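You operate a simulated robot arm through the tools that you are given. There is no shell and no other tool. Be economical: measure what you need, move in short steps, check, and stop when the job is done.

The job below is to be done with a simulated robot arm. You get a single attempt, and the scene is never put back.

JOB
Unpatch the amber lead and park it in a grey socket.
Fine: look which input holds it; mute that channel and pull its fader down before the plug is pulled; shut the lid; other leads, channels and controls stay.

The check looks at the end state, three seconds after you hand in, the way a careful person would. Anything else that was tipped, shoved, dropped, spilled or broken makes it a failure. Lids that push on must go on centred and level and be pressed home; caps that screw on are set level and turned clockwise until they are tight.

ROBOT AND FRAMES
A 5-joint arm with a two-finger parallel gripper on a trunk, on a base that drives. Base frame: it is fixed to the floor where the robot stands at the start and does not move with it; the origin is under the middle of the robot, x ahead of it, y to its left, z up. Readings come in m, degrees, newtons and seconds.
It reaches about 1.134 m from its shoulder. Its first joint turns from -149.0 to 149.0 degrees. Places, roughly: channel dial [0.7, 0.7, 0.9]; hall button [0.8, 0.1, 0.9]; patch lid [0.6, 0, 0.9]; phones dial [0.4, 0.8, 0.8]; red main fader [0.5, 0.1, 0.9]; stage button [0.9, 0, 0.9]; switch on the orange box [0.2, 0.7, 0.8]; switch on the talk box [0.5, 0.8, 0.8]; talk button [0.3, 0.8, 0.8]. Payload 1.57 kg.
The TCP is the grasp point between the finger pads, 0.03 m short of the fingertips. In the tool frame z runs along the fingers and y along their closing line. The gripper opens to 0.11 m. The fingers are 0.024 m wide and 0.012 m thick; the gripper's body (0.048 by 0.112 m) begins 0.078 m behind the TCP.
Orientation is told as [roll, pitch, yaw] about the base's x, y, z axes, in that order, counted from this pose: with the fingers straight down and closing along the base's y, the tool's x points along the base's -x, its y along +y and its z along -z.

CONTROLS
- The arm moves only by the tool drive_tool. Its argument "steps" is a list of rows, each an object of numbers (a shift or turn left out is 0, a gripper value left out holds the last): "x", "y", "z": the shift along the base's x, y, z in units of 25 mm (1.0 is 25 mm); "wx", "wy", "wz": the turn, a rotation vector about the base's x, y, z in units of 8 degrees (1.0 is 8 degrees). In form: [{"x": .., "y": .., "z": .., "wx": .., "wy": .., "wz": ..}, ...]. A call has 1 to 20 rows; each row shifts and turns the commanded pose from where the row before left it. "gripper" is the closure, from 0 (fully open) to 1 (shut), set as the call begins (left out, the last holds). A call with a number of a shift or a turn outside -1 to 1 is refused whole. Each row takes 0.2 s and may step no farther than 0.05 m and 8.6 degrees from the row before; otherwise, or with a gripper value out of range, the whole call is refused. Where a pose cannot be reached the arm comes as near as it can. A force on the tool above 90 N (or 10 N above the force at the start of the call, whichever is more), or a blocked arm, ends the call early, and 0.2 s more pass. Each finger travels about 0.153 m/s and halts on what it meets, pressing with about 31 N; the grip force reading is that of the motor and also rises with nothing between the fingers. The clock runs only during rows and for 0.2 s after the last one: add rows that do not move to give the fingers time. It gives the time, the measured TCP pose, the force on the tool (base axes), the opening and the grip force at its end, in the units of the frame above (readings bear some noise), with the torque about the TCP (base axes, N m) and any sound that the robot's microphone picked up, and new pictures: "views" is both (left out), scene, wrist or none.
- Cameras (640 x 400 px; columns grow to the right, rows downward): "scene" is now at [0.0159, 0.1765, 1.8616]; the picture's right is [-0.03, -1.00, 0.00], its down [-0.88, 0.03, -0.47] and it looks along [0.47, -0.02, -0.88] (base axes); focal length 292 px, centre (320, 200). "wrist" rides on the gripper at [0.07, 0.016, -0.141] in the tool frame; the picture's right is [-0.23, 0.97, 0.00], its down [-0.86, -0.20, -0.48] and it looks along [-0.47, -0.11, 0.88] (tool axes); focal length 222 px, centre (320, 200). There is no depth. A picture from a camera that has moved, and an enlarged one, comes with that camera's place and axes in the base frame and with its lens.
- slide_trunk(by): slides the trunk up (or, below 0, down) by that many m; the arm and the scene camera ride with it, the base frame stays. It gives what a move gives, with no picture.
- roll_base(legs): drives the robot by 1 to 6 legs, each [ahead, turn to the left] in m and degrees, along the robot's own axes; the way and the turn of a leg run together, so that a leg with both is an arc; at most 1.5 m and 180 degrees a leg. The arm and the cameras ride along, it lands a little off, and it stops where it bumps. It gives what a move gives, and a new picture of the scene camera.
- aim_head(pan, tilt): turns the head with the scene camera to pan (to the left, within 155 degrees either way) and tilt (down, from -29 to 69), counted from straight ahead of the robot. It gives what a move gives, and a new picture of the scene camera.
- enlarge(camera, box): a new picture of the part [left, top, right, bottom] of that camera's present view, enlarged. The clock stands still meanwhile.
- sign_off(): hands the job in; it is judged then, once.

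Work in short steps. Places have to be worked out from the pictures, the camera data and where the tool is seen: move nearer, look again, correct. Check each grasp and each placing, and mend what went wrong. You have 120 turns and 260 pictures in all, those below and enlarged ones among them. Open the gripper and draw the arm clear of the work before you hand the job in, unless the task says otherwise; then end with one line.

The tools are called after "Call:" as name(argument=value, ...) on one line, values as JSON. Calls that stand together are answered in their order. drive_tool: Moves the arm, as the interface text tells. Its arguments: {"type":"object","properties":{"steps":{"type":"array","items":{"type":"object","properties":{"x":{"type":"number"},"y":{"type":"number"},"z":{"type":"number"},"wx":{"type":"number"},"wy":{"type":"number"},"wz":{"type":"number"}}}},"gripper":{"type":"number"},"views":{"type":"string","enum":["both","scene","wrist","none"]}},"required":["steps"]} The other tools are called the same way: slide_trunk (by) slides the trunk up or down; roll_base (legs) drives the base; aim_head (pan, tilt) turns the head that bears the scene camera; enlarge (camera, box) takes an enlarged picture of a part of a camera's view; sign_off () hands the job in.

At the start:

```text
t: 0.0
tcp_pos: [0.7586, 0.3064, 1.1641]
ee_rot: [0.0, 0.0, -0.7]
ft_force: [0.0, -0.2, -0.8]
moment: [-0.01, -0.01, 0.04]
opening: 0.11
gripper_force: 0.1
trunk travel left (down, up): [-0.898, 0.072]
robot x, y, heading: [-0.0016, 0.0087, 0.2]
head pan, tilt: [-1.9, 62.0]
```

scene: 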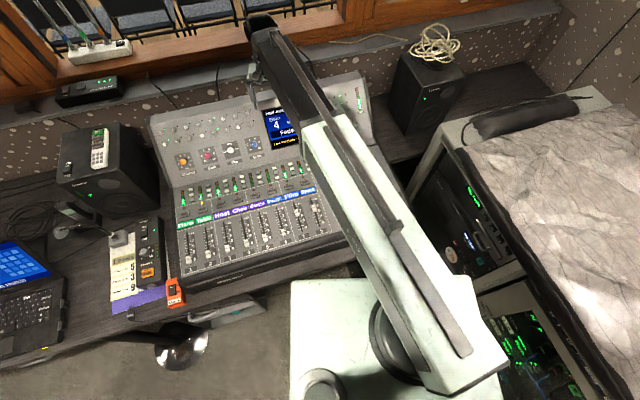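
wrist: 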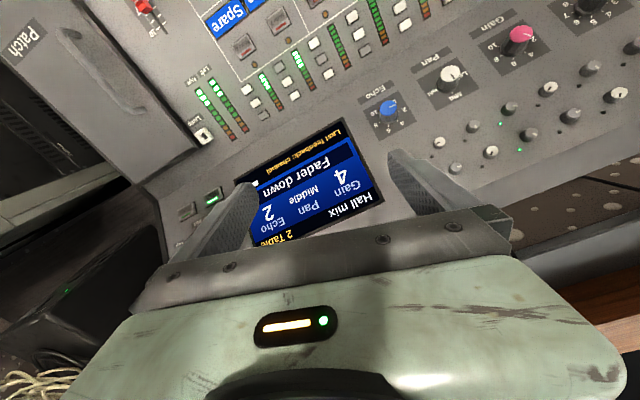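

The mixer is ahead; the arm hides the patch lid. I enlarge both views to read the labels.

Call:
enlarge(camera="scene", box=[140, 70, 400, 290])

Call:
enlarge(camera="wrist", box=[0, 0, 480, 260])

```text
1.82 times, centred on (270, 180) of scene
camera zoom: at [0.0159, 0.1765, 1.8616], right [-0.03, -1.0, 0.0], down [-0.88, 0.03, -0.47], along [0.47, -0.02, -0.88], focal length 532 px, centre (411, 236)
```

zoom: 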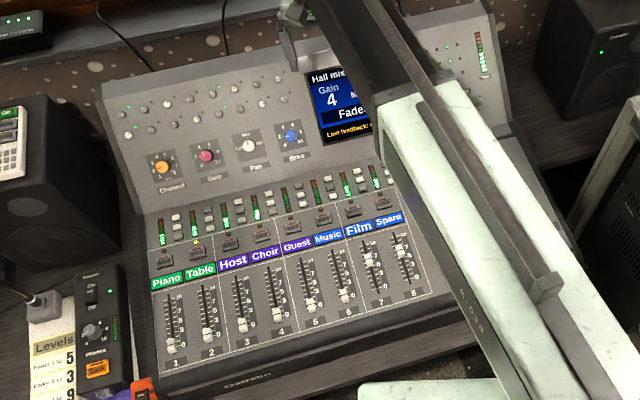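

```text
1.33 times, centred on (240, 130) of wrist
camera zoom: at [0.6893, 0.3217, 1.3064], right [0.24, 0.97, 0.0], down [0.85, -0.21, 0.48], along [0.46, -0.11, -0.88], focal length 296 px, centre (427, 293)
```

zoom: 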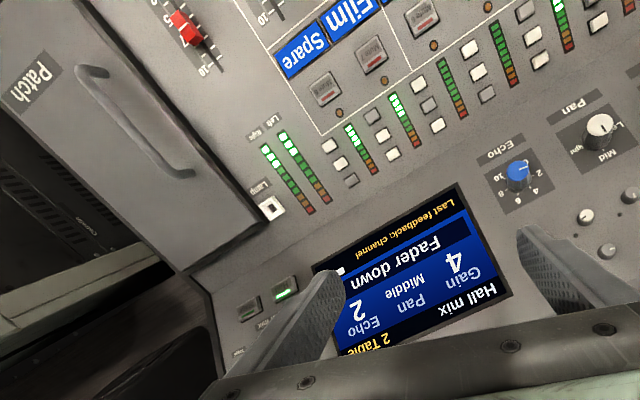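

I swing the arm left and up to see the patch lid at the right of the mixer.

Call:
drive_tool(steps=[{"z": 1, "x": -1}, {"z": 1, "x": -1}, {"z": 1, "x": -1}, {"y": 1, "x": -1}, {"y": 1, "x": -1}, {"y": 1, "x": -1}, {"y": 1}, {"y": 1}, {"y": 1}, {"y": 1}, {"y": 1}, {"y": 1}, {"y": 1}, {"y": 1}, {"y": 1}, {"y": 1}, {"y": 1}, {"y": 1}], views="scene")

```text
t: 3.8
tcp_pos: [0.6088, 0.6838, 1.1646]
ee_rot: [-0.1, 0.0, -0.6]
ft_force: [-0.2, -0.3, 0.0]
moment: [0.03, 0.0, -0.02]
opening: 0.11
gripper_force: 0.0
out of reach, approached as far as the arm can: row 1, 2, 3, 17
trunk travel left (down, up): [-0.898, 0.072]
robot x, y, heading: [-0.0033, 0.0082, -0.1]
head pan, tilt: [-1.9, 62.0]
camera scene: at [0.0159, 0.1769, 1.8615], right [-0.03, -1.0, 0.0], down [-0.88, 0.03, -0.47], along [0.47, -0.02, -0.88], focal length 292 px, centre (320, 200)
```

scene: 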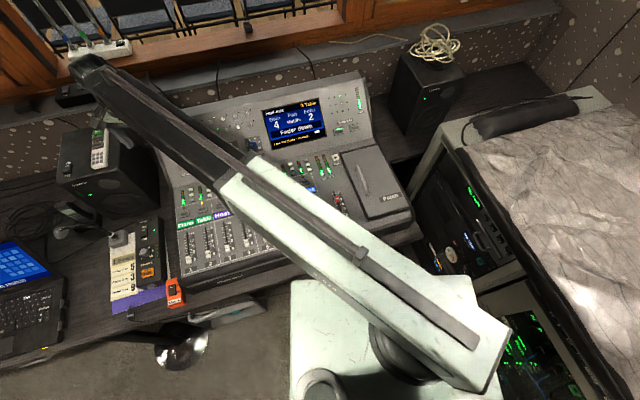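

Call:
enlarge(camera="scene", box=[250, 70, 430, 250])

Call:
enlarge(camera="scene", box=[90, 170, 230, 320])

```text
2.22 times, centred on (340, 160) of scene
camera zoom: at [0.0159, 0.1769, 1.8615], right [-0.03, -1.0, 0.0], down [-0.88, 0.03, -0.47], along [0.47, -0.02, -0.88], focal length 650 px, centre (276, 289)
```

zoom: 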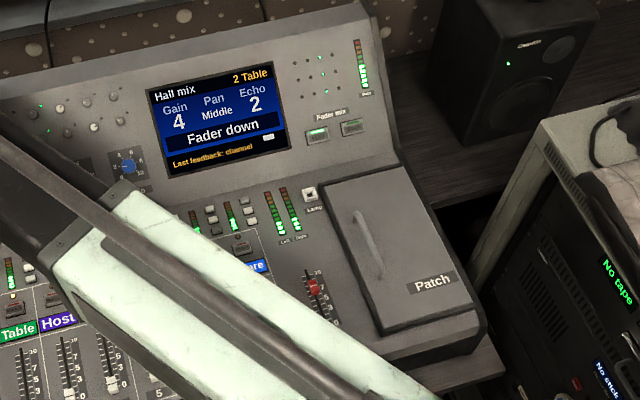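

```text
2.67 times, centred on (160, 245) of scene
camera zoom: at [0.0159, 0.1769, 1.8615], right [-0.03, -1.0, 0.0], down [-0.88, 0.03, -0.47], along [0.47, -0.02, -0.88], focal length 780 px, centre (747, 80)
```

zoom: 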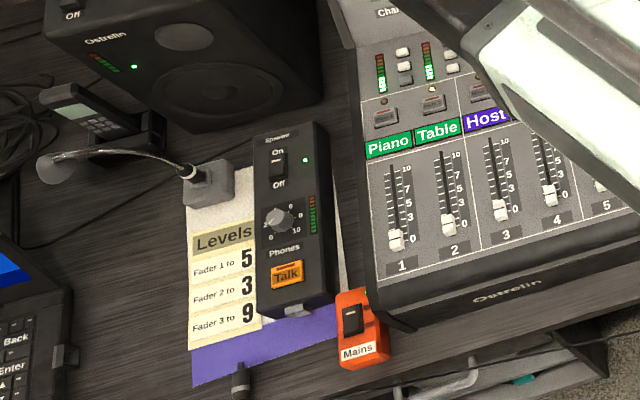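

Lid's hinge seems on its right, with the handle along its left edge, at about (0.58, 0.0). I bring the tool over it and look with the wrist camera.

Call:
drive_tool(steps=[{"y": -1}, {"y": -1}, {"y": -1}, {"y": -1}, {"y": -1}, {"y": -1}, {"y": -1}, {"y": -1}, {"y": -1}, {"y": -1}, {"y": -1}, {"y": -1}, {"y": -1}, {"y": -1}, {"y": -1}, {"y": -1}, {"y": -1}, {"y": -1}, {"y": -1}, {"y": -1}], views="none")

Call:
drive_tool(steps=[{"y": -1, "x": -1}, {"y": -1, "x": -1}, {"y": -1, "x": -1}, {"y": -1}, {"y": -1}, {"y": -1}], views="both")

```text
t: 8.0
tcp_pos: [0.6077, 0.1807, 1.1641]
ee_rot: [-0.1, 0.0, -0.6]
ft_force: [-0.8, -0.1, 0.5]
moment: [0.03, -0.03, 0.01]
opening: 0.1096
gripper_force: 0.1
out of reach, approached as far as the arm can: row 14
trunk travel left (down, up): [-0.898, 0.072]
robot x, y, heading: [-0.0011, 0.0086, -0.4]
head pan, tilt: [-1.9, 62.0]
```

```text
t: 9.4
tcp_pos: [0.5696, 0.0376, 1.1641]
ee_rot: [0.0, 0.2, -0.6]
ft_force: [0.2, -0.6, -0.2]
moment: [0.01, -0.02, 0.01]
opening: 0.11
gripper_force: 0.1
out of reach, approached as far as the arm can: row 3, 4, 5
trunk travel left (down, up): [-0.898, 0.072]
robot x, y, heading: [-0.0027, 0.0114, -0.0]
head pan, tilt: [-1.9, 62.0]
camera scene: at [0.0158, 0.1762, 1.8616], right [-0.03, -1.0, 0.0], down [-0.88, 0.03, -0.47], along [0.47, -0.01, -0.88], focal length 292 px, centre (320, 200)
camera wrist: at [0.5017, 0.0528, 1.3067], right [0.24, 0.97, 0.0], down [0.85, -0.21, 0.48], along [0.46, -0.11, -0.88], focal length 222 px, centre (320, 200)
```

scene: 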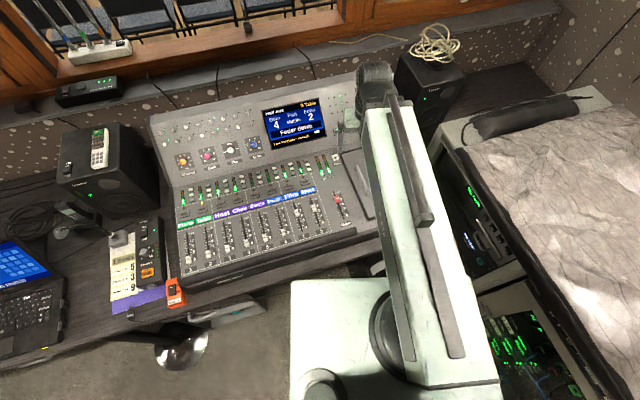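
wrist: 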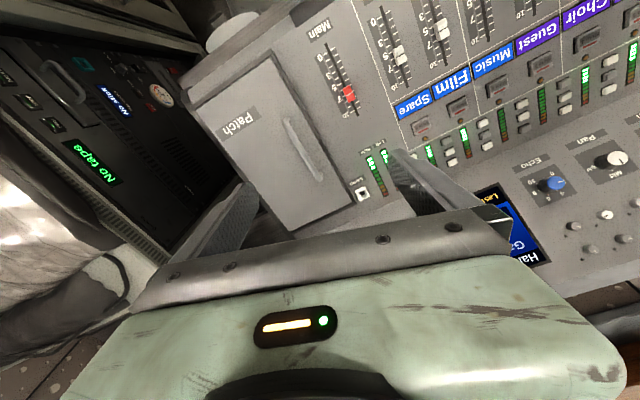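

Call:
enlarge(camera="scene", box=[170, 80, 370, 280])

Call:
enlarge(camera="wrist", box=[170, 0, 490, 230])

```text
2.00 times, centred on (270, 180) of scene
camera zoom: at [0.0158, 0.1762, 1.8616], right [-0.03, -1.0, 0.0], down [-0.88, 0.03, -0.47], along [0.47, -0.01, -0.88], focal length 585 px, centre (420, 240)
```

zoom: 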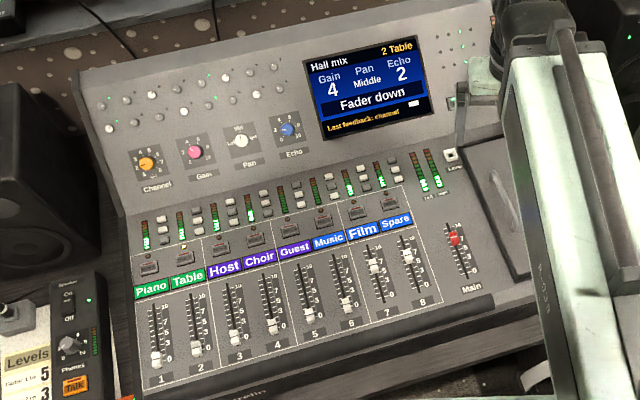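

```text
1.74 times, centred on (330, 115) of wrist
camera zoom: at [0.5017, 0.0528, 1.3067], right [0.24, 0.97, 0.0], down [0.85, -0.21, 0.48], along [0.46, -0.11, -0.88], focal length 386 px, centre (303, 348)
```

zoom: 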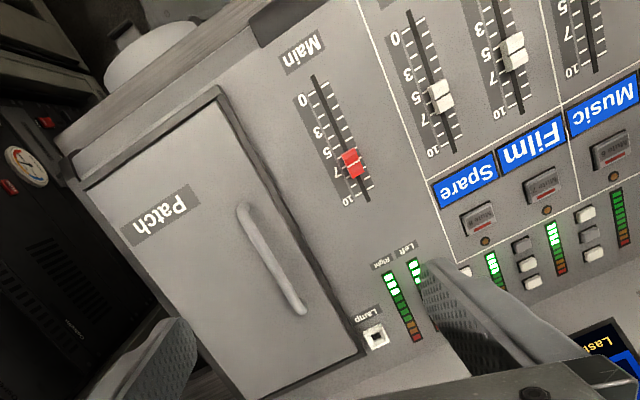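

Handle bar centre is about (0.597, 0.0, ~0.93), direction yaw about 14°. I align yaw and descend above it partway.

Call:
drive_tool(steps=[{"wz": 0.9, "x": 0.55, "y": -0.7, "z": -0.9}, {"wz": 0.93, "x": 0.55, "y": -0.7, "z": -0.9}, {"z": -0.9}, {"z": -0.9}], views="both")

```text
t: 10.4
tcp_pos: [0.5985, 0.003, 1.1644]
ee_rot: [0.0, 0.0, 14.1]
ft_force: [-0.3, 0.1, -0.8]
moment: [0.02, -0.02, -0.01]
opening: 0.1103
gripper_force: 0.1
out of reach, approached as far as the arm can: row 1, 2, 3, 4
trunk travel left (down, up): [-0.898, 0.072]
robot x, y, heading: [-0.0037, 0.0092, 0.2]
head pan, tilt: [-1.9, 62.0]
camera scene: at [0.0158, 0.1765, 1.8616], right [-0.03, -1.0, 0.0], down [-0.88, 0.03, -0.47], along [0.47, -0.02, -0.88], focal length 292 px, centre (320, 200)
camera wrist: at [0.527, 0.0002, 1.3064], right [-0.02, 1.0, 0.0], down [0.88, 0.01, 0.48], along [0.48, 0.01, -0.88], focal length 222 px, centre (320, 200)
```

scene: 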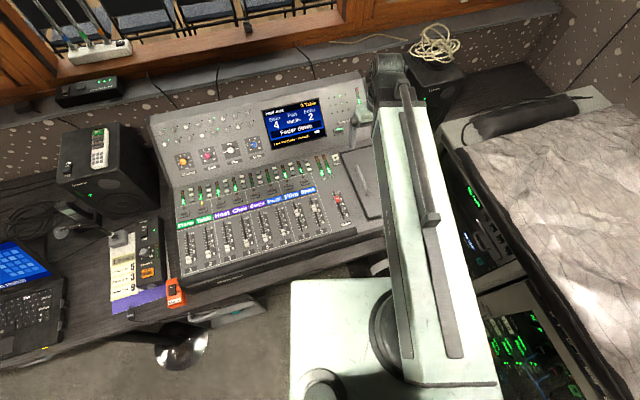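
wrist: 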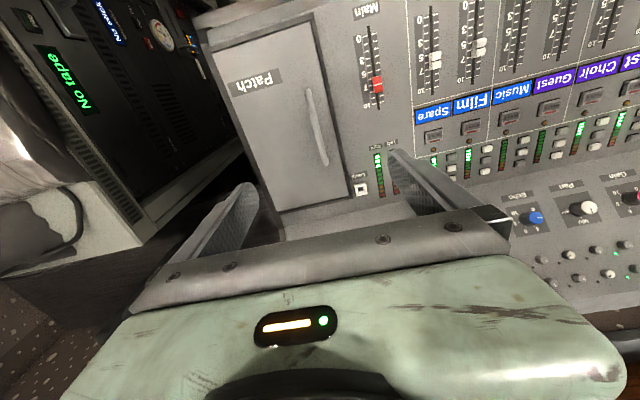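

The arm doesn't change height here, so I lower it with the trunk.

Call:
slide_trunk(by=-0.1)

Call:
drive_tool(steps=[{"z": -0.4}], views="wrist")

```text
t: 11.7
tcp_pos: [0.5974, 0.0026, 1.0644]
ee_rot: [0.0, -0.1, 14.1]
ft_force: [-0.4, 0.3, -0.6]
moment: [0.0, -0.02, -0.01]
opening: 0.11
gripper_force: 0.1
trunk travel left (down, up): [-0.798, 0.172]
robot x, y, heading: [0.002, 0.0099, -0.3]
head pan, tilt: [-1.9, 62.0]
```

```text
t: 12.1
tcp_pos: [0.5973, 0.0027, 1.064]
ee_rot: [-0.1, 0.0, 14.1]
ft_force: [-0.6, -0.5, 0.2]
moment: [0.02, 0.01, 0.03]
opening: 0.11
gripper_force: 0.1
out of reach, approached as far as the arm can: row 1
trunk travel left (down, up): [-0.798, 0.172]
robot x, y, heading: [-0.0032, 0.008, -0.2]
head pan, tilt: [-1.9, 62.0]
camera wrist: at [0.527, 0.0003, 1.2065], right [-0.02, 1.0, 0.0], down [0.88, 0.01, 0.48], along [0.48, 0.01, -0.88], focal length 222 px, centre (320, 200)
```

wrist: 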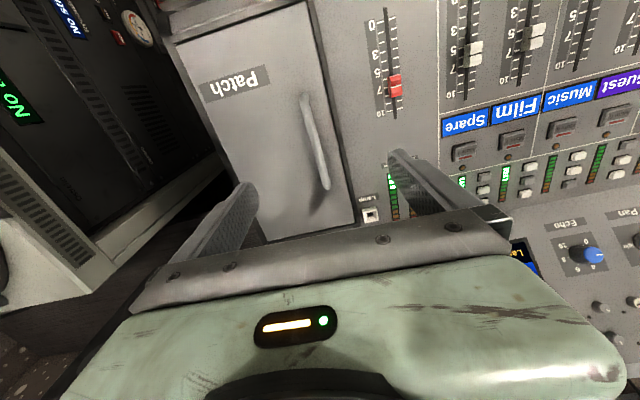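

Bar runs about (0.545,-0.0145)→(0.654,0.010), z≈0.93. I centre over it and lower the trunk further, then look.

Call:
drive_tool(steps=[{"y": -0.18, "wz": -0.12}], views="none")

Call:
slide_trunk(by=-0.08)

Call:
enlarge(camera="wrist", box=[150, 0, 470, 240])

Call:
enlarge(camera="scene", box=[320, 80, 480, 240])

```text
t: 12.5
tcp_pos: [0.5977, -0.0015, 1.0647]
ee_rot: [0.0, 0.0, 13.1]
ft_force: [0.5, 1.8, -0.4]
moment: [0.02, 0.0, 0.01]
opening: 0.1102
gripper_force: 0.0
trunk travel left (down, up): [-0.798, 0.172]
robot x, y, heading: [-0.0006, 0.0089, 0.2]
head pan, tilt: [-1.9, 62.0]
```

```text
t: 13.7
tcp_pos: [0.5978, -0.0017, 0.9844]
ee_rot: [0.0, 0.1, 13.1]
ft_force: [-0.1, -0.2, 0.1]
moment: [0.01, 0.01, 0.01]
opening: 0.1101
gripper_force: 0.0
trunk travel left (down, up): [-0.718, 0.252]
robot x, y, heading: [-0.0023, 0.0103, 0.4]
head pan, tilt: [-1.9, 62.0]
```

```text
1.67 times, centred on (310, 120) of wrist
camera zoom: at [0.5272, -0.003, 1.1265], right [0.0, 1.0, 0.0], down [0.88, 0.0, 0.48], along [0.48, 0.0, -0.88], focal length 370 px, centre (337, 333)
```

zoom: 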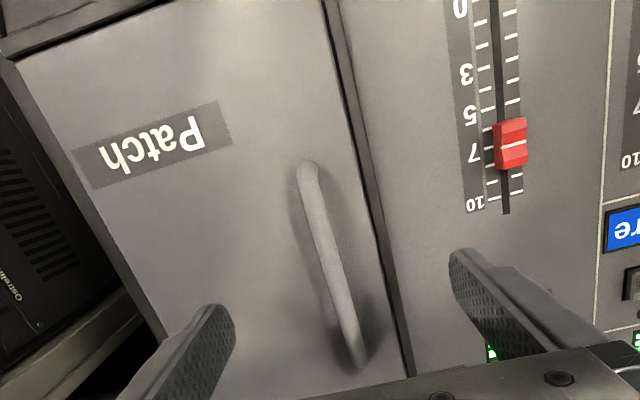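

```text
2.50 times, centred on (400, 160) of scene
camera zoom: at [0.0157, 0.1764, 1.6816], right [-0.03, -1.0, 0.0], down [-0.88, 0.03, -0.47], along [0.47, -0.01, -0.88], focal length 731 px, centre (120, 300)
```

zoom: 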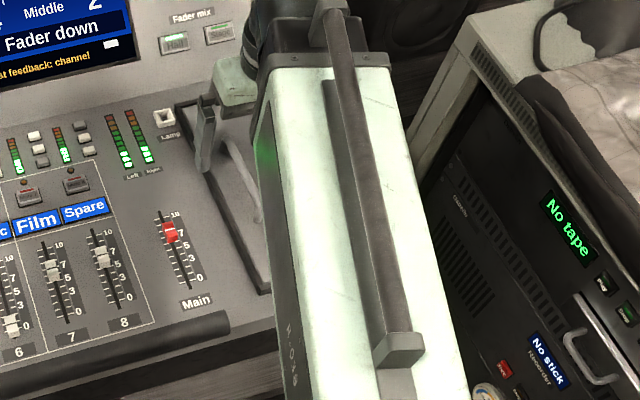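

I narrow the gripper to about 5 cm and lower 3 cm toward the bar, with a check.

Call:
drive_tool(steps=[{"y": -0.06}, {}], gripper=0.55, views="none")

Call:
slide_trunk(by=-0.03)

Call:
enlarge(camera="wrist", box=[150, 0, 470, 240])

```text
t: 14.3
tcp_pos: [0.5983, -0.0025, 0.9843]
ee_rot: [0.0, 0.0, 13.1]
ft_force: [-0.2, 0.7, 0.1]
moment: [0.03, 0.02, 0.04]
opening: 0.0497
gripper_force: 0.1
trunk travel left (down, up): [-0.718, 0.252]
robot x, y, heading: [-0.0, 0.0068, 0.0]
head pan, tilt: [-1.9, 62.0]
```

```text
t: 15.1
tcp_pos: [0.5975, -0.0037, 0.9551]
ee_rot: [-0.1, 0.0, 13.2]
ft_force: [-1.0, -0.3, -0.5]
moment: [0.03, 0.0, -0.02]
opening: 0.0494
gripper_force: 0.0
trunk travel left (down, up): [-0.688, 0.282]
robot x, y, heading: [-0.0012, 0.008, 0.0]
head pan, tilt: [-1.9, 62.0]
```

```text
1.67 times, centred on (310, 120) of wrist
camera zoom: at [0.5271, -0.0045, 1.0964], right [0.0, 1.0, 0.0], down [0.88, 0.0, 0.48], along [0.48, 0.0, -0.88], focal length 370 px, centre (337, 333)
```

zoom: 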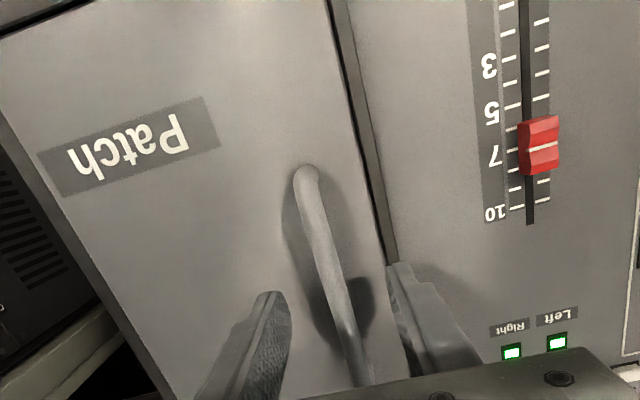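

Fingers straddle the bar. Lower 1 cm more and close.

Call:
slide_trunk(by=-0.01)

Call:
drive_tool(steps=[{}, {}, {}], gripper=1, views="both")

```text
t: 15.6
tcp_pos: [0.5982, -0.0031, 0.9447]
ee_rot: [0.0, 0.0, 13.1]
ft_force: [-0.3, 0.3, -0.1]
moment: [0.03, 0.0, -0.01]
opening: 0.0498
gripper_force: 0.1
trunk travel left (down, up): [-0.678, 0.292]
robot x, y, heading: [-0.0027, 0.0099, 0.2]
head pan, tilt: [-1.9, 62.0]
```

```text
t: 16.4
tcp_pos: [0.5984, -0.003, 0.945]
ee_rot: [0.0, 0.0, 13.1]
ft_force: [-0.7, -0.8, 0.5]
moment: [0.02, -0.02, 0.75]
opening: 0.0117
gripper_force: 28.5
trunk travel left (down, up): [-0.678, 0.292]
robot x, y, heading: [0.0013, 0.0101, 0.1]
head pan, tilt: [-1.9, 62.0]
camera scene: at [0.0158, 0.1765, 1.6416], right [-0.03, -1.0, 0.0], down [-0.88, 0.03, -0.47], along [0.47, -0.02, -0.88], focal length 292 px, centre (320, 200)
camera wrist: at [0.5272, -0.0044, 1.0864], right [0.0, 1.0, 0.0], down [0.88, 0.0, 0.48], along [0.48, 0.0, -0.88], focal length 222 px, centre (320, 200)
```

scene: 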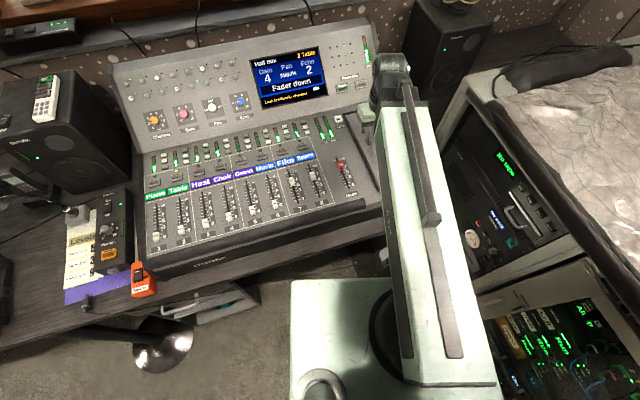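
wrist: 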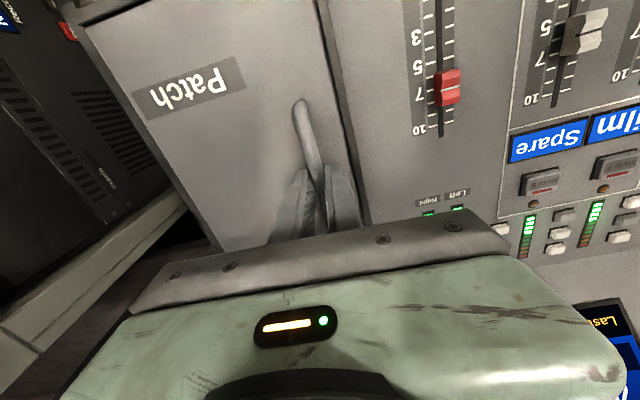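

Bar is gripped (11.7 mm). I lift along the arc about the right-hand hinge in small alternate steps.

Call:
slide_trunk(by=0.012)

Call:
drive_tool(steps=[{"x": 0.037, "y": -0.155}], views="none")

Call:
slide_trunk(by=0.012)

Call:
drive_tool(steps=[{"x": 0.055, "y": -0.233}], views="wrist")

```text
t: 17.0
tcp_pos: [0.5965, -0.0041, 0.9602]
ee_rot: [0.0, 0.0, 13.0]
ft_force: [5.4, -1.7, 40.6]
moment: [-0.13, 0.35, -0.11]
opening: 0.0
gripper_force: 21.1
trunk travel left (down, up): [-0.69, 0.28]
robot x, y, heading: [-0.0004, 0.0084, 0.3]
head pan, tilt: [-1.9, 62.0]
```

```text
t: 17.4
tcp_pos: [0.599, -0.0066, 0.9603]
ee_rot: [0.0, -0.2, 13.0]
ft_force: [10.3, 3.0, 61.7]
moment: [-0.12, 0.39, -0.76]
opening: 0.0
gripper_force: 21.8
trunk travel left (down, up): [-0.69, 0.28]
robot x, y, heading: [-0.002, 0.0098, -0.1]
head pan, tilt: [-1.9, 62.0]
```

```text
t: 18.0
tcp_pos: [0.6, -0.0069, 0.9677]
ee_rot: [0.0, 0.1, 13.1]
ft_force: [-0.2, 0.5, -1.2]
moment: [-0.02, -0.02, -0.02]
opening: 0.0
gripper_force: 21.3
trunk travel left (down, up): [-0.702, 0.268]
robot x, y, heading: [-0.0021, 0.0098, -0.3]
head pan, tilt: [-1.9, 62.0]
```

```text
t: 18.4
tcp_pos: [0.6015, -0.0125, 0.9691]
ee_rot: [0.1, 0.0, 13.1]
ft_force: [1.3, 0.4, 0.5]
moment: [-0.01, -0.02, 0.0]
opening: 0.0001
gripper_force: 21.4
trunk travel left (down, up): [-0.702, 0.268]
robot x, y, heading: [-0.0, 0.0108, 0.4]
head pan, tilt: [-1.9, 62.0]
camera wrist: at [0.5298, -0.0145, 1.1104], right [0.0, 1.0, 0.0], down [0.88, 0.0, 0.48], along [0.48, 0.0, -0.88], focal length 222 px, centre (320, 200)
```

wrist: 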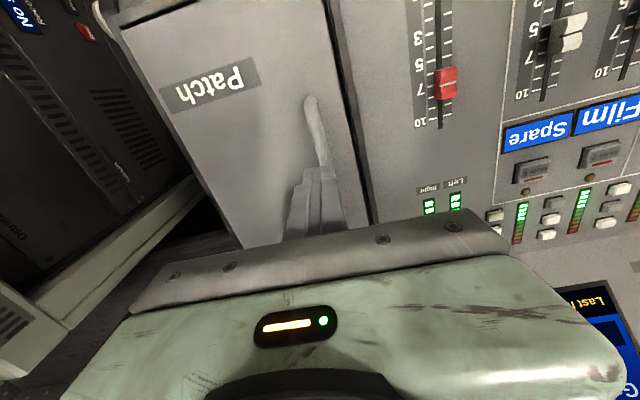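

The bar slipped out of the tips at ~60 N; I need a deeper grip. Reopen, recentre, lower until just above the lid surface.

Call:
drive_tool(steps=[{"x": -0.1, "y": 0.36}, {}], gripper=0.6, views="none")

Call:
slide_trunk(by=-0.025)

Call:
slide_trunk(by=-0.01)

Call:
enlarge(camera="wrist", box=[200, 50, 440, 240])

```text
t: 19.0
tcp_pos: [0.5998, -0.0042, 0.9694]
ee_rot: [0.0, 0.0, 13.1]
ft_force: [-0.2, -0.5, 1.1]
moment: [-0.03, 0.0, -0.01]
opening: 0.0437
gripper_force: 0.1
trunk travel left (down, up): [-0.702, 0.268]
robot x, y, heading: [-0.0019, 0.0079, 0.2]
head pan, tilt: [-1.9, 62.0]
```

```text
t: 19.7
tcp_pos: [0.5995, -0.0041, 0.943]
ee_rot: [0.0, -0.1, 13.0]
ft_force: [0.1, -0.3, 0.1]
moment: [-0.01, 0.02, -0.01]
opening: 0.0441
gripper_force: 0.1
trunk travel left (down, up): [-0.677, 0.293]
robot x, y, heading: [-0.0039, 0.0073, -0.1]
head pan, tilt: [-1.9, 62.0]
```

```text
t: 20.3
tcp_pos: [0.5992, -0.0058, 0.9331]
ee_rot: [0.0, 0.1, 13.1]
ft_force: [-0.3, -0.2, 0.6]
moment: [0.02, -0.01, -0.04]
opening: 0.0439
gripper_force: 0.0
trunk travel left (down, up): [-0.667, 0.303]
robot x, y, heading: [-0.0039, 0.0095, 0.3]
head pan, tilt: [-1.9, 62.0]
```

```text
2.11 times, centred on (320, 145) of wrist
camera zoom: at [0.5277, -0.0056, 1.0754], right [0.0, 1.0, 0.0], down [0.88, 0.0, 0.48], along [0.48, 0.0, -0.88], focal length 468 px, centre (320, 316)
```

zoom: 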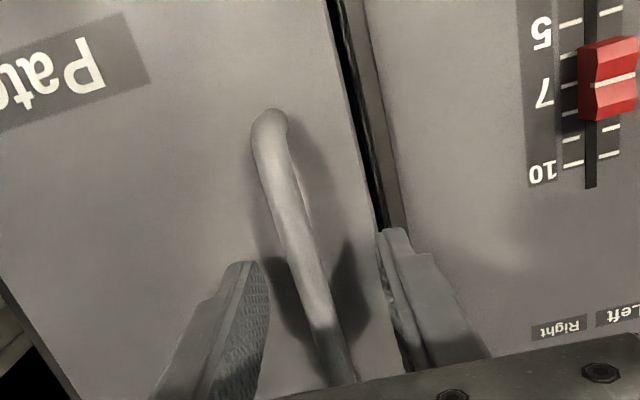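

There's a new dark gap at the lid's left edge, so the lid is a little ajar. I lower a bit more, grip, and lift gently.

Call:
slide_trunk(by=-0.01)

Call:
drive_tool(steps=[{}, {}, {}], gripper=1, views="none")

Call:
slide_trunk(by=0.006)

Call:
enlarge(camera="wrist", box=[140, 0, 460, 240])

```text
t: 20.9
tcp_pos: [0.5987, -0.0043, 0.9229]
ee_rot: [0.0, -0.1, 13.1]
ft_force: [1.0, 0.5, 3.3]
moment: [0.09, 0.0, -0.05]
opening: 0.0443
gripper_force: 0.1
trunk travel left (down, up): [-0.657, 0.313]
robot x, y, heading: [-0.0005, 0.0138, 0.0]
head pan, tilt: [-1.9, 62.0]
```

```text
t: 21.7
tcp_pos: [0.5986, -0.0041, 0.923]
ee_rot: [0.0, 0.0, 13.1]
ft_force: [-2.5, -0.9, -2.8]
moment: [-0.01, 0.04, 0.69]
opening: 0.0114
gripper_force: 28.9
trunk travel left (down, up): [-0.657, 0.313]
robot x, y, heading: [-0.0003, 0.0106, 0.1]
head pan, tilt: [-1.9, 62.0]
```

```text
t: 22.2
tcp_pos: [0.5997, -0.0041, 0.9296]
ee_rot: [0.0, 0.0, 13.2]
ft_force: [-1.0, -0.8, -23.0]
moment: [0.04, -0.09, 0.7]
opening: 0.0116
gripper_force: 28.9
trunk travel left (down, up): [-0.663, 0.307]
robot x, y, heading: [-0.0036, 0.0073, 0.0]
head pan, tilt: [-1.9, 62.0]
```

```text
1.67 times, centred on (300, 120) of wrist
camera zoom: at [0.5291, -0.0057, 1.0707], right [0.0, 1.0, 0.0], down [0.88, 0.0, 0.48], along [0.48, 0.0, -0.88], focal length 370 px, centre (353, 333)
```

zoom: 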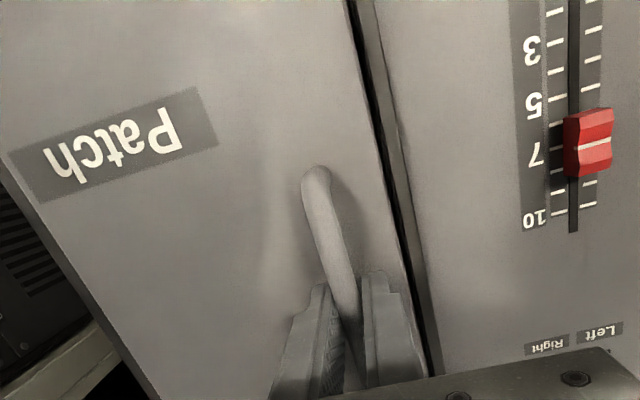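

Lid is lifting (gap opening, 23 N). I continue the arc.

Call:
slide_trunk(by=0.008)

Call:
drive_tool(steps=[{"x": 0.04, "y": -0.16}], views="none")

Call:
slide_trunk(by=0.01)

Call:
drive_tool(steps=[{"x": 0.05, "y": -0.2}], views="both")

```text
t: 22.8
tcp_pos: [0.5993, -0.0049, 0.9372]
ee_rot: [0.0, 0.0, 13.1]
ft_force: [3.8, 0.2, -16.2]
moment: [-0.14, 0.48, 0.68]
opening: 0.0115
gripper_force: 28.8
trunk travel left (down, up): [-0.671, 0.299]
robot x, y, heading: [-0.0026, 0.0088, -0.2]
head pan, tilt: [-1.9, 62.0]
```

```text
t: 23.2
tcp_pos: [0.602, -0.0077, 0.9369]
ee_rot: [0.0, 0.0, 13.2]
ft_force: [10.7, 2.5, -6.2]
moment: [-0.11, 0.32, 0.7]
opening: 0.0112
gripper_force: 28.5
trunk travel left (down, up): [-0.671, 0.299]
robot x, y, heading: [-0.0039, 0.0101, -0.0]
head pan, tilt: [-1.9, 62.0]
```

```text
t: 23.8
tcp_pos: [0.5999, -0.0088, 0.9468]
ee_rot: [0.0, 0.0, 13.1]
ft_force: [0.4, 0.3, -22.2]
moment: [-0.02, 0.13, 0.67]
opening: 0.0113
gripper_force: 28.8
trunk travel left (down, up): [-0.681, 0.289]
robot x, y, heading: [-0.0023, 0.0105, 0.1]
head pan, tilt: [-1.9, 62.0]
```

```text
t: 24.2
tcp_pos: [0.602, -0.0124, 0.9471]
ee_rot: [-0.1, 0.1, 13.1]
ft_force: [-3.7, -1.0, -24.3]
moment: [-0.01, -0.01, 0.71]
opening: 0.0114
gripper_force: 28.8
trunk travel left (down, up): [-0.681, 0.289]
robot x, y, heading: [-0.0057, 0.0085, 0.0]
head pan, tilt: [-1.9, 62.0]
camera scene: at [0.0174, 0.1763, 1.6445], right [-0.03, -1.0, 0.0], down [-0.88, 0.03, -0.47], along [0.47, -0.01, -0.88], focal length 292 px, centre (320, 200)
camera wrist: at [0.531, -0.0142, 1.0889], right [0.0, 1.0, 0.0], down [0.88, 0.0, 0.48], along [0.48, 0.0, -0.88], focal length 222 px, centre (320, 200)
```

scene: 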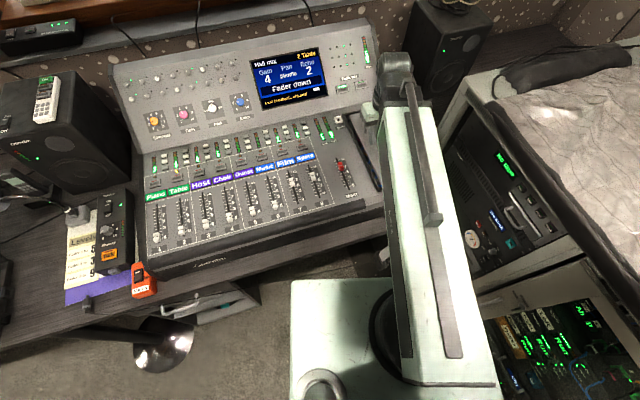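
wrist: 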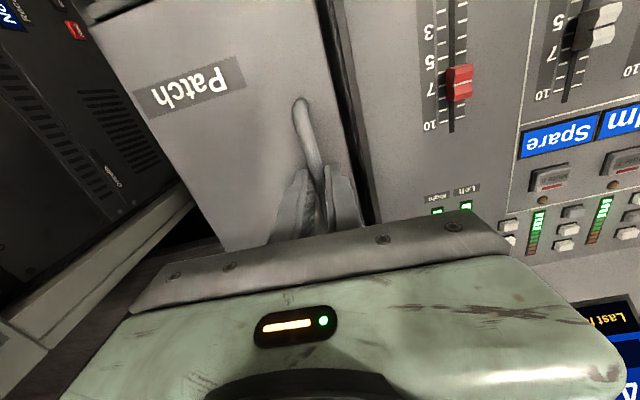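

Good, it follows. Continue the arc.

Call:
slide_trunk(by=0.012)

Call:
drive_tool(steps=[{"x": 0.075, "y": -0.31}], views="none")

Call:
slide_trunk(by=0.013)

Call:
drive_tool(steps=[{"x": 0.075, "y": -0.31}], views="wrist")

```text
t: 24.8
tcp_pos: [0.6019, -0.013, 0.9599]
ee_rot: [0.0, 0.0, 13.1]
ft_force: [0.7, 0.5, -0.1]
moment: [0.0, 0.02, -0.01]
opening: 0.0
gripper_force: 21.5
trunk travel left (down, up): [-0.693, 0.277]
robot x, y, heading: [-0.001, 0.0107, -0.3]
head pan, tilt: [-1.9, 62.0]
```

```text
t: 25.2
tcp_pos: [0.6028, -0.02, 0.9593]
ee_rot: [-0.1, 0.0, 13.2]
ft_force: [-1.1, 0.2, 0.0]
moment: [-0.01, -0.02, 0.01]
opening: 0.0002
gripper_force: 20.6
trunk travel left (down, up): [-0.693, 0.277]
robot x, y, heading: [-0.0039, 0.0068, -0.0]
head pan, tilt: [-1.9, 62.0]
```

```text
t: 25.8
tcp_pos: [0.6029, -0.0202, 0.9727]
ee_rot: [-0.1, -0.1, 13.3]
ft_force: [-0.1, 0.8, 0.1]
moment: [0.03, 0.0, -0.02]
opening: 0.0
gripper_force: 21.4
trunk travel left (down, up): [-0.706, 0.264]
robot x, y, heading: [-0.0044, 0.0075, -0.2]
head pan, tilt: [-1.9, 62.0]
```

```text
t: 26.2
tcp_pos: [0.6059, -0.0283, 0.9723]
ee_rot: [0.1, 0.1, 13.1]
ft_force: [0.0, 0.2, -0.2]
moment: [0.02, 0.01, -0.01]
opening: 0.0002
gripper_force: 21.2
trunk travel left (down, up): [-0.706, 0.264]
robot x, y, heading: [-0.0008, 0.008, -0.0]
head pan, tilt: [-1.9, 62.0]
camera wrist: at [0.5345, -0.0296, 1.1144], right [0.0, 1.0, 0.0], down [0.88, 0.0, 0.48], along [0.48, 0.0, -0.88], focal length 222 px, centre (320, 200)
```

wrist: 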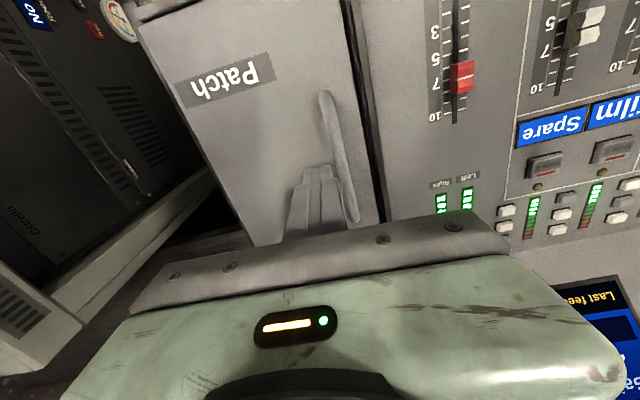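

It slipped again at ~24 N, so the lid resists. I look closely at the lid edge to see how it actually moves.

Call:
enlarge(camera="wrist", box=[130, 0, 430, 240])

Call:
enlarge(camera="scene", box=[320, 90, 420, 220])

```text
1.67 times, centred on (280, 120) of wrist
camera zoom: at [0.5345, -0.0296, 1.1144], right [0.0, 1.0, 0.0], down [0.88, 0.0, 0.48], along [0.48, 0.0, -0.88], focal length 370 px, centre (387, 333)
```

zoom: 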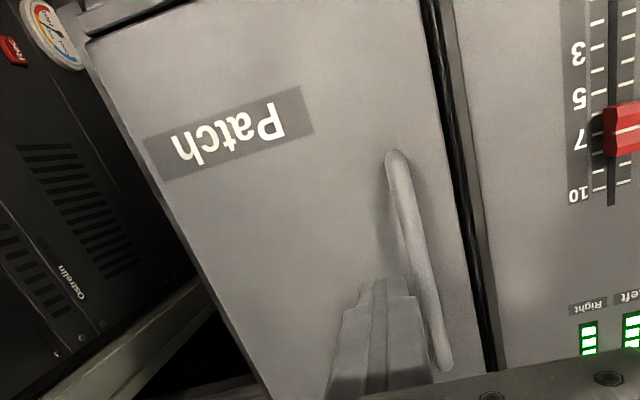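

```text
3.08 times, centred on (370, 155) of scene
camera zoom: at [0.0158, 0.1765, 1.6695], right [-0.03, -1.0, 0.0], down [-0.88, 0.03, -0.47], along [0.47, -0.02, -0.88], focal length 900 px, centre (166, 338)
```

zoom: 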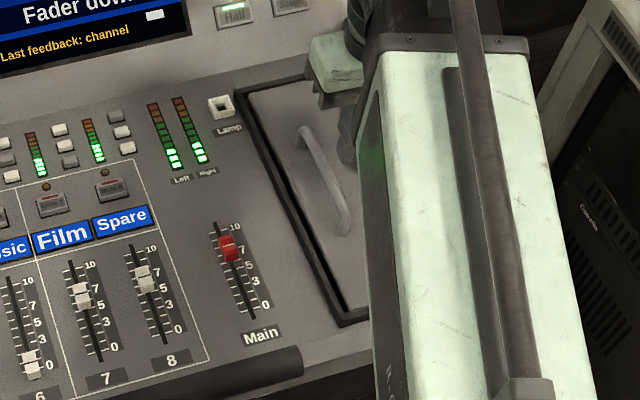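

Triangulation puts the bar still at z≈0.91 but shifted ~5 mm to the right: the lid slides sideways rather than hinging. I regrip and slide to the right.

Call:
drive_tool(steps=[{"y": 0.75}, {}], gripper=0.6, views="none")

Call:
slide_trunk(by=-0.044)

Call:
drive_tool(steps=[{}, {}, {}], gripper=1, views="none")

Call:
drive_tool(steps=[{"x": 0.046, "y": -0.195}, {"x": 0.046, "y": -0.195}, {"x": 0.046, "y": -0.195}, {"x": 0.046, "y": -0.195}], views="both")

```text
t: 26.8
tcp_pos: [0.6054, -0.009, 0.9716]
ee_rot: [0.1, 0.0, 13.1]
ft_force: [0.6, -0.5, -0.1]
moment: [-0.01, 0.02, 0.0]
opening: 0.044
gripper_force: 0.2
trunk travel left (down, up): [-0.706, 0.264]
robot x, y, heading: [-0.005, 0.0053, -0.1]
head pan, tilt: [-1.9, 62.0]
```

```text
t: 27.7
tcp_pos: [0.6053, -0.009, 0.9275]
ee_rot: [0.0, 0.0, 13.1]
ft_force: [-0.4, 0.7, 1.3]
moment: [0.01, -0.02, 0.01]
opening: 0.0439
gripper_force: 0.0
trunk travel left (down, up): [-0.662, 0.308]
robot x, y, heading: [-0.0016, 0.0083, -0.0]
head pan, tilt: [-1.9, 62.0]
```

```text
t: 28.5
tcp_pos: [0.6063, -0.0086, 0.9285]
ee_rot: [0.1, 0.0, 13.1]
ft_force: [1.9, 0.1, 0.8]
moment: [0.03, 0.02, 0.71]
opening: 0.0114
gripper_force: 28.8
trunk travel left (down, up): [-0.662, 0.308]
robot x, y, heading: [-0.001, 0.0094, 0.1]
head pan, tilt: [-1.9, 62.0]
```

```text
t: 29.5
tcp_pos: [0.6125, -0.0286, 0.9293]
ee_rot: [-0.1, -0.1, 13.2]
ft_force: [9.2, 1.6, 8.9]
moment: [-0.05, 0.29, 0.71]
opening: 0.0116
gripper_force: 29.2
trunk travel left (down, up): [-0.662, 0.308]
robot x, y, heading: [-0.0006, 0.0095, 0.1]
head pan, tilt: [-1.9, 62.0]
camera scene: at [0.0161, 0.1768, 1.6256], right [-0.03, -1.0, 0.0], down [-0.88, 0.03, -0.47], along [0.47, -0.02, -0.88], focal length 292 px, centre (320, 200)
camera wrist: at [0.5406, -0.0302, 1.0704], right [0.0, 1.0, 0.0], down [0.88, 0.0, 0.48], along [0.48, 0.0, -0.88], focal length 222 px, centre (320, 200)
```

scene: 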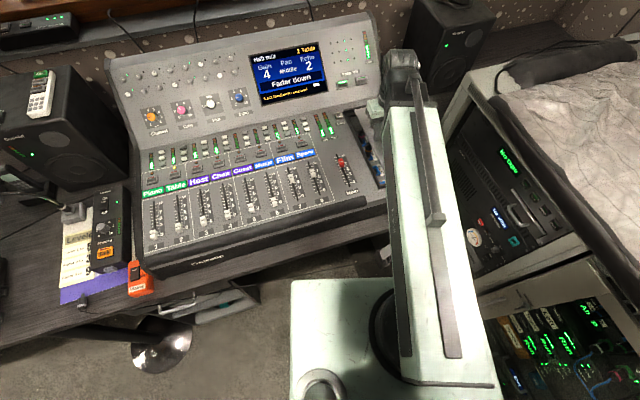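
wrist: 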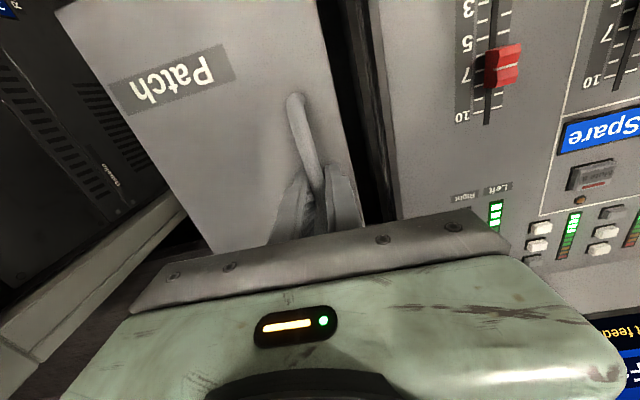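

It slides and the sockets begin to show. Keep sliding right.

Call:
drive_tool(steps=[{"x": 0.1, "y": -0.29}, {"x": 0.08, "y": -0.29}, {"x": 0.08, "y": -0.29}, {"x": 0.08, "y": -0.29}, {"x": 0.08, "y": -0.29}, {"x": 0.08, "y": -0.29}], views="none")

Call:
drive_tool(steps=[{"x": 0.08, "y": -0.29}, {"x": 0.08, "y": -0.29}, {"x": 0.08, "y": -0.29}, {"x": 0.08, "y": -0.29}, {"x": 0.08, "y": -0.29}, {"x": 0.08, "y": -0.29}], views="both")

```text
t: 30.9
tcp_pos: [0.623, -0.0712, 0.9285]
ee_rot: [0.0, 0.0, 13.1]
ft_force: [10.1, 2.2, 9.5]
moment: [-0.03, 0.07, 0.71]
opening: 0.0115
gripper_force: 28.6
trunk travel left (down, up): [-0.662, 0.308]
robot x, y, heading: [-0.0069, 0.008, -0.2]
head pan, tilt: [-1.9, 62.0]
```

```text
t: 32.3
tcp_pos: [0.636, -0.1144, 0.9286]
ee_rot: [0.0, -0.1, 13.1]
ft_force: [19.1, 5.5, 15.7]
moment: [0.06, -0.13, 0.74]
opening: 0.0114
gripper_force: 29.1
trunk travel left (down, up): [-0.662, 0.308]
robot x, y, heading: [-0.0002, 0.0099, -0.1]
head pan, tilt: [-1.9, 62.0]
camera scene: at [0.0166, 0.1774, 1.6256], right [-0.03, -1.0, 0.0], down [-0.88, 0.03, -0.47], along [0.47, -0.02, -0.88], focal length 292 px, centre (320, 200)
camera wrist: at [0.5642, -0.1152, 1.0702], right [0.0, 1.0, 0.0], down [0.88, 0.0, 0.48], along [0.48, 0.0, -0.88], focal length 222 px, centre (320, 200)
```

scene: 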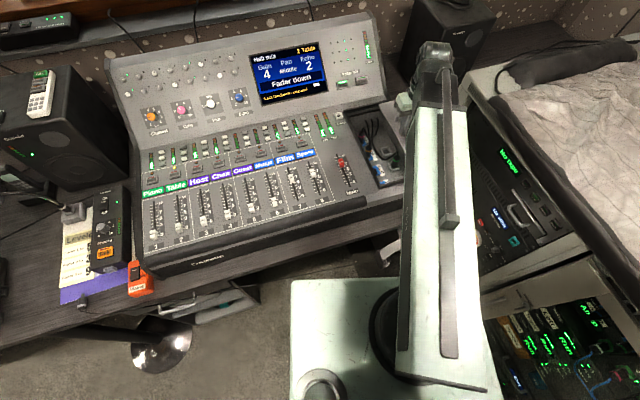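
wrist: 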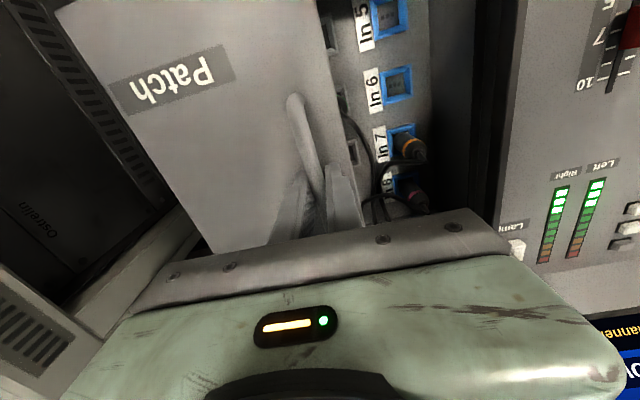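

Sockets In 5–8 appear; continue to open fully, easing the x side-load.

Call:
drive_tool(steps=[{"x": 0.15, "y": -0.29}, {"x": 0.1, "y": -0.29}, {"x": 0.08, "y": -0.29}, {"x": 0.08, "y": -0.29}], views="both")

```text
t: 33.3
tcp_pos: [0.6439, -0.1445, 0.9279]
ee_rot: [0.0, 0.2, 13.0]
ft_force: [-6.6, -2.0, -8.4]
moment: [-0.04, 0.11, 0.71]
opening: 0.0114
gripper_force: 29.1
trunk travel left (down, up): [-0.662, 0.308]
robot x, y, heading: [-0.004, 0.0075, 0.1]
head pan, tilt: [-1.9, 62.0]
camera scene: at [0.0157, 0.1761, 1.6254], right [-0.03, -1.0, 0.0], down [-0.88, 0.03, -0.47], along [0.47, -0.01, -0.88], focal length 292 px, centre (320, 200)
camera wrist: at [0.5731, -0.1453, 1.0704], right [0.0, 1.0, 0.0], down [0.88, 0.0, 0.48], along [0.48, 0.0, -0.88], focal length 222 px, centre (320, 200)
```

scene: 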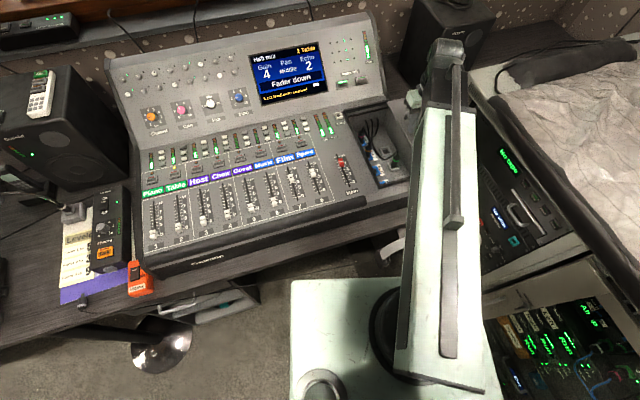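
wrist: 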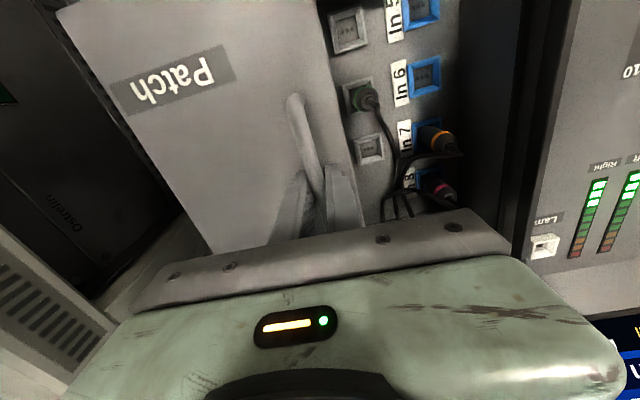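

Mostly open. I release, raise the arm, and look into the patch bay.

Call:
drive_tool(steps=[{}, {}], gripper=0.6, views="none")

Call:
slide_trunk(by=0.12)

Call:
drive_tool(steps=[{"x": -0.9, "y": 1}, {"x": -0.9, "y": 1}, {"x": -0.9, "y": 0.6}], gripper=0, views="both")

Call:
enlarge(camera="wrist", box=[150, 0, 450, 240])

```text
t: 33.9
tcp_pos: [0.6449, -0.1424, 0.9291]
ee_rot: [0.1, 0.0, 13.1]
ft_force: [-0.2, 0.2, -0.6]
moment: [0.0, 0.02, 0.02]
opening: 0.0439
gripper_force: 0.1
trunk travel left (down, up): [-0.662, 0.308]
robot x, y, heading: [-0.0009, 0.0096, -0.1]
head pan, tilt: [-1.9, 62.0]
```

```text
t: 35.4
tcp_pos: [0.6439, -0.1438, 1.0492]
ee_rot: [0.1, 0.0, 13.0]
ft_force: [0.5, -0.2, 1.1]
moment: [-0.01, -0.02, 0.01]
opening: 0.0442
gripper_force: 0.1
trunk travel left (down, up): [-0.782, 0.188]
robot x, y, heading: [-0.0025, 0.0065, -0.2]
head pan, tilt: [-1.9, 62.0]
```

```text
t: 36.2
tcp_pos: [0.577, -0.0782, 1.0474]
ee_rot: [0.0, 0.1, 13.1]
ft_force: [0.8, 0.9, -0.1]
moment: [0.02, 0.0, -0.01]
opening: 0.1101
gripper_force: 0.0
trunk travel left (down, up): [-0.782, 0.188]
robot x, y, heading: [-0.0043, 0.0036, 0.1]
head pan, tilt: [-1.9, 62.0]
camera scene: at [0.0157, 0.1765, 1.7456], right [-0.03, -1.0, 0.0], down [-0.88, 0.03, -0.47], along [0.47, -0.02, -0.88], focal length 292 px, centre (320, 200)
camera wrist: at [0.5058, -0.0806, 1.1905], right [0.0, 1.0, 0.0], down [0.88, 0.0, 0.48], along [0.48, 0.0, -0.88], focal length 222 px, centre (320, 200)
```

scene: 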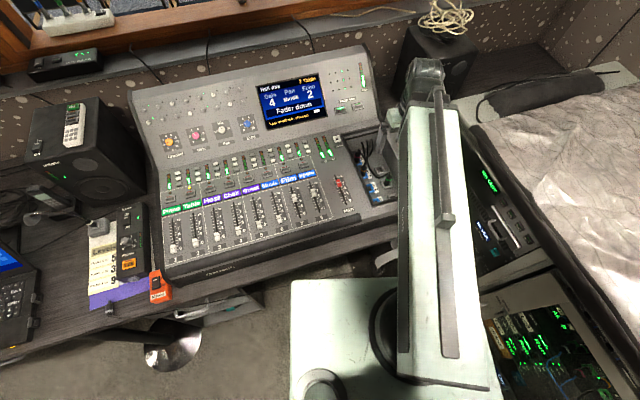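
wrist: 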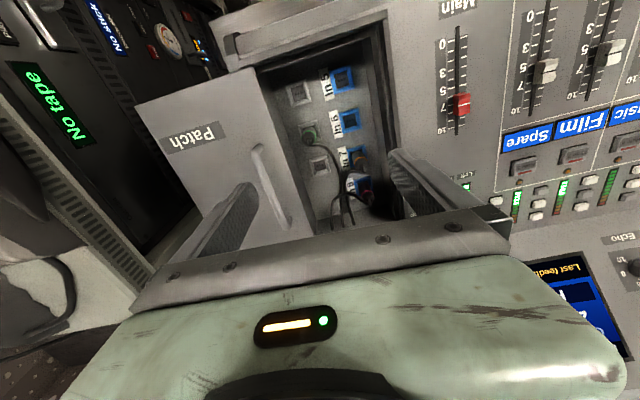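

```text
1.67 times, centred on (300, 120) of wrist
camera zoom: at [0.5058, -0.0806, 1.1905], right [0.0, 1.0, 0.0], down [0.88, 0.0, 0.48], along [0.48, 0.0, -0.88], focal length 370 px, centre (353, 333)
```

zoom: 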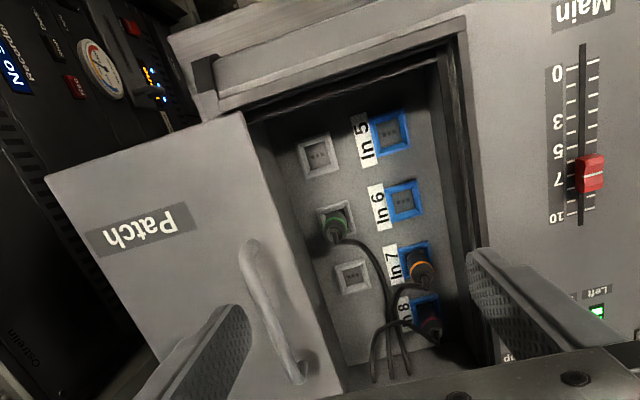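

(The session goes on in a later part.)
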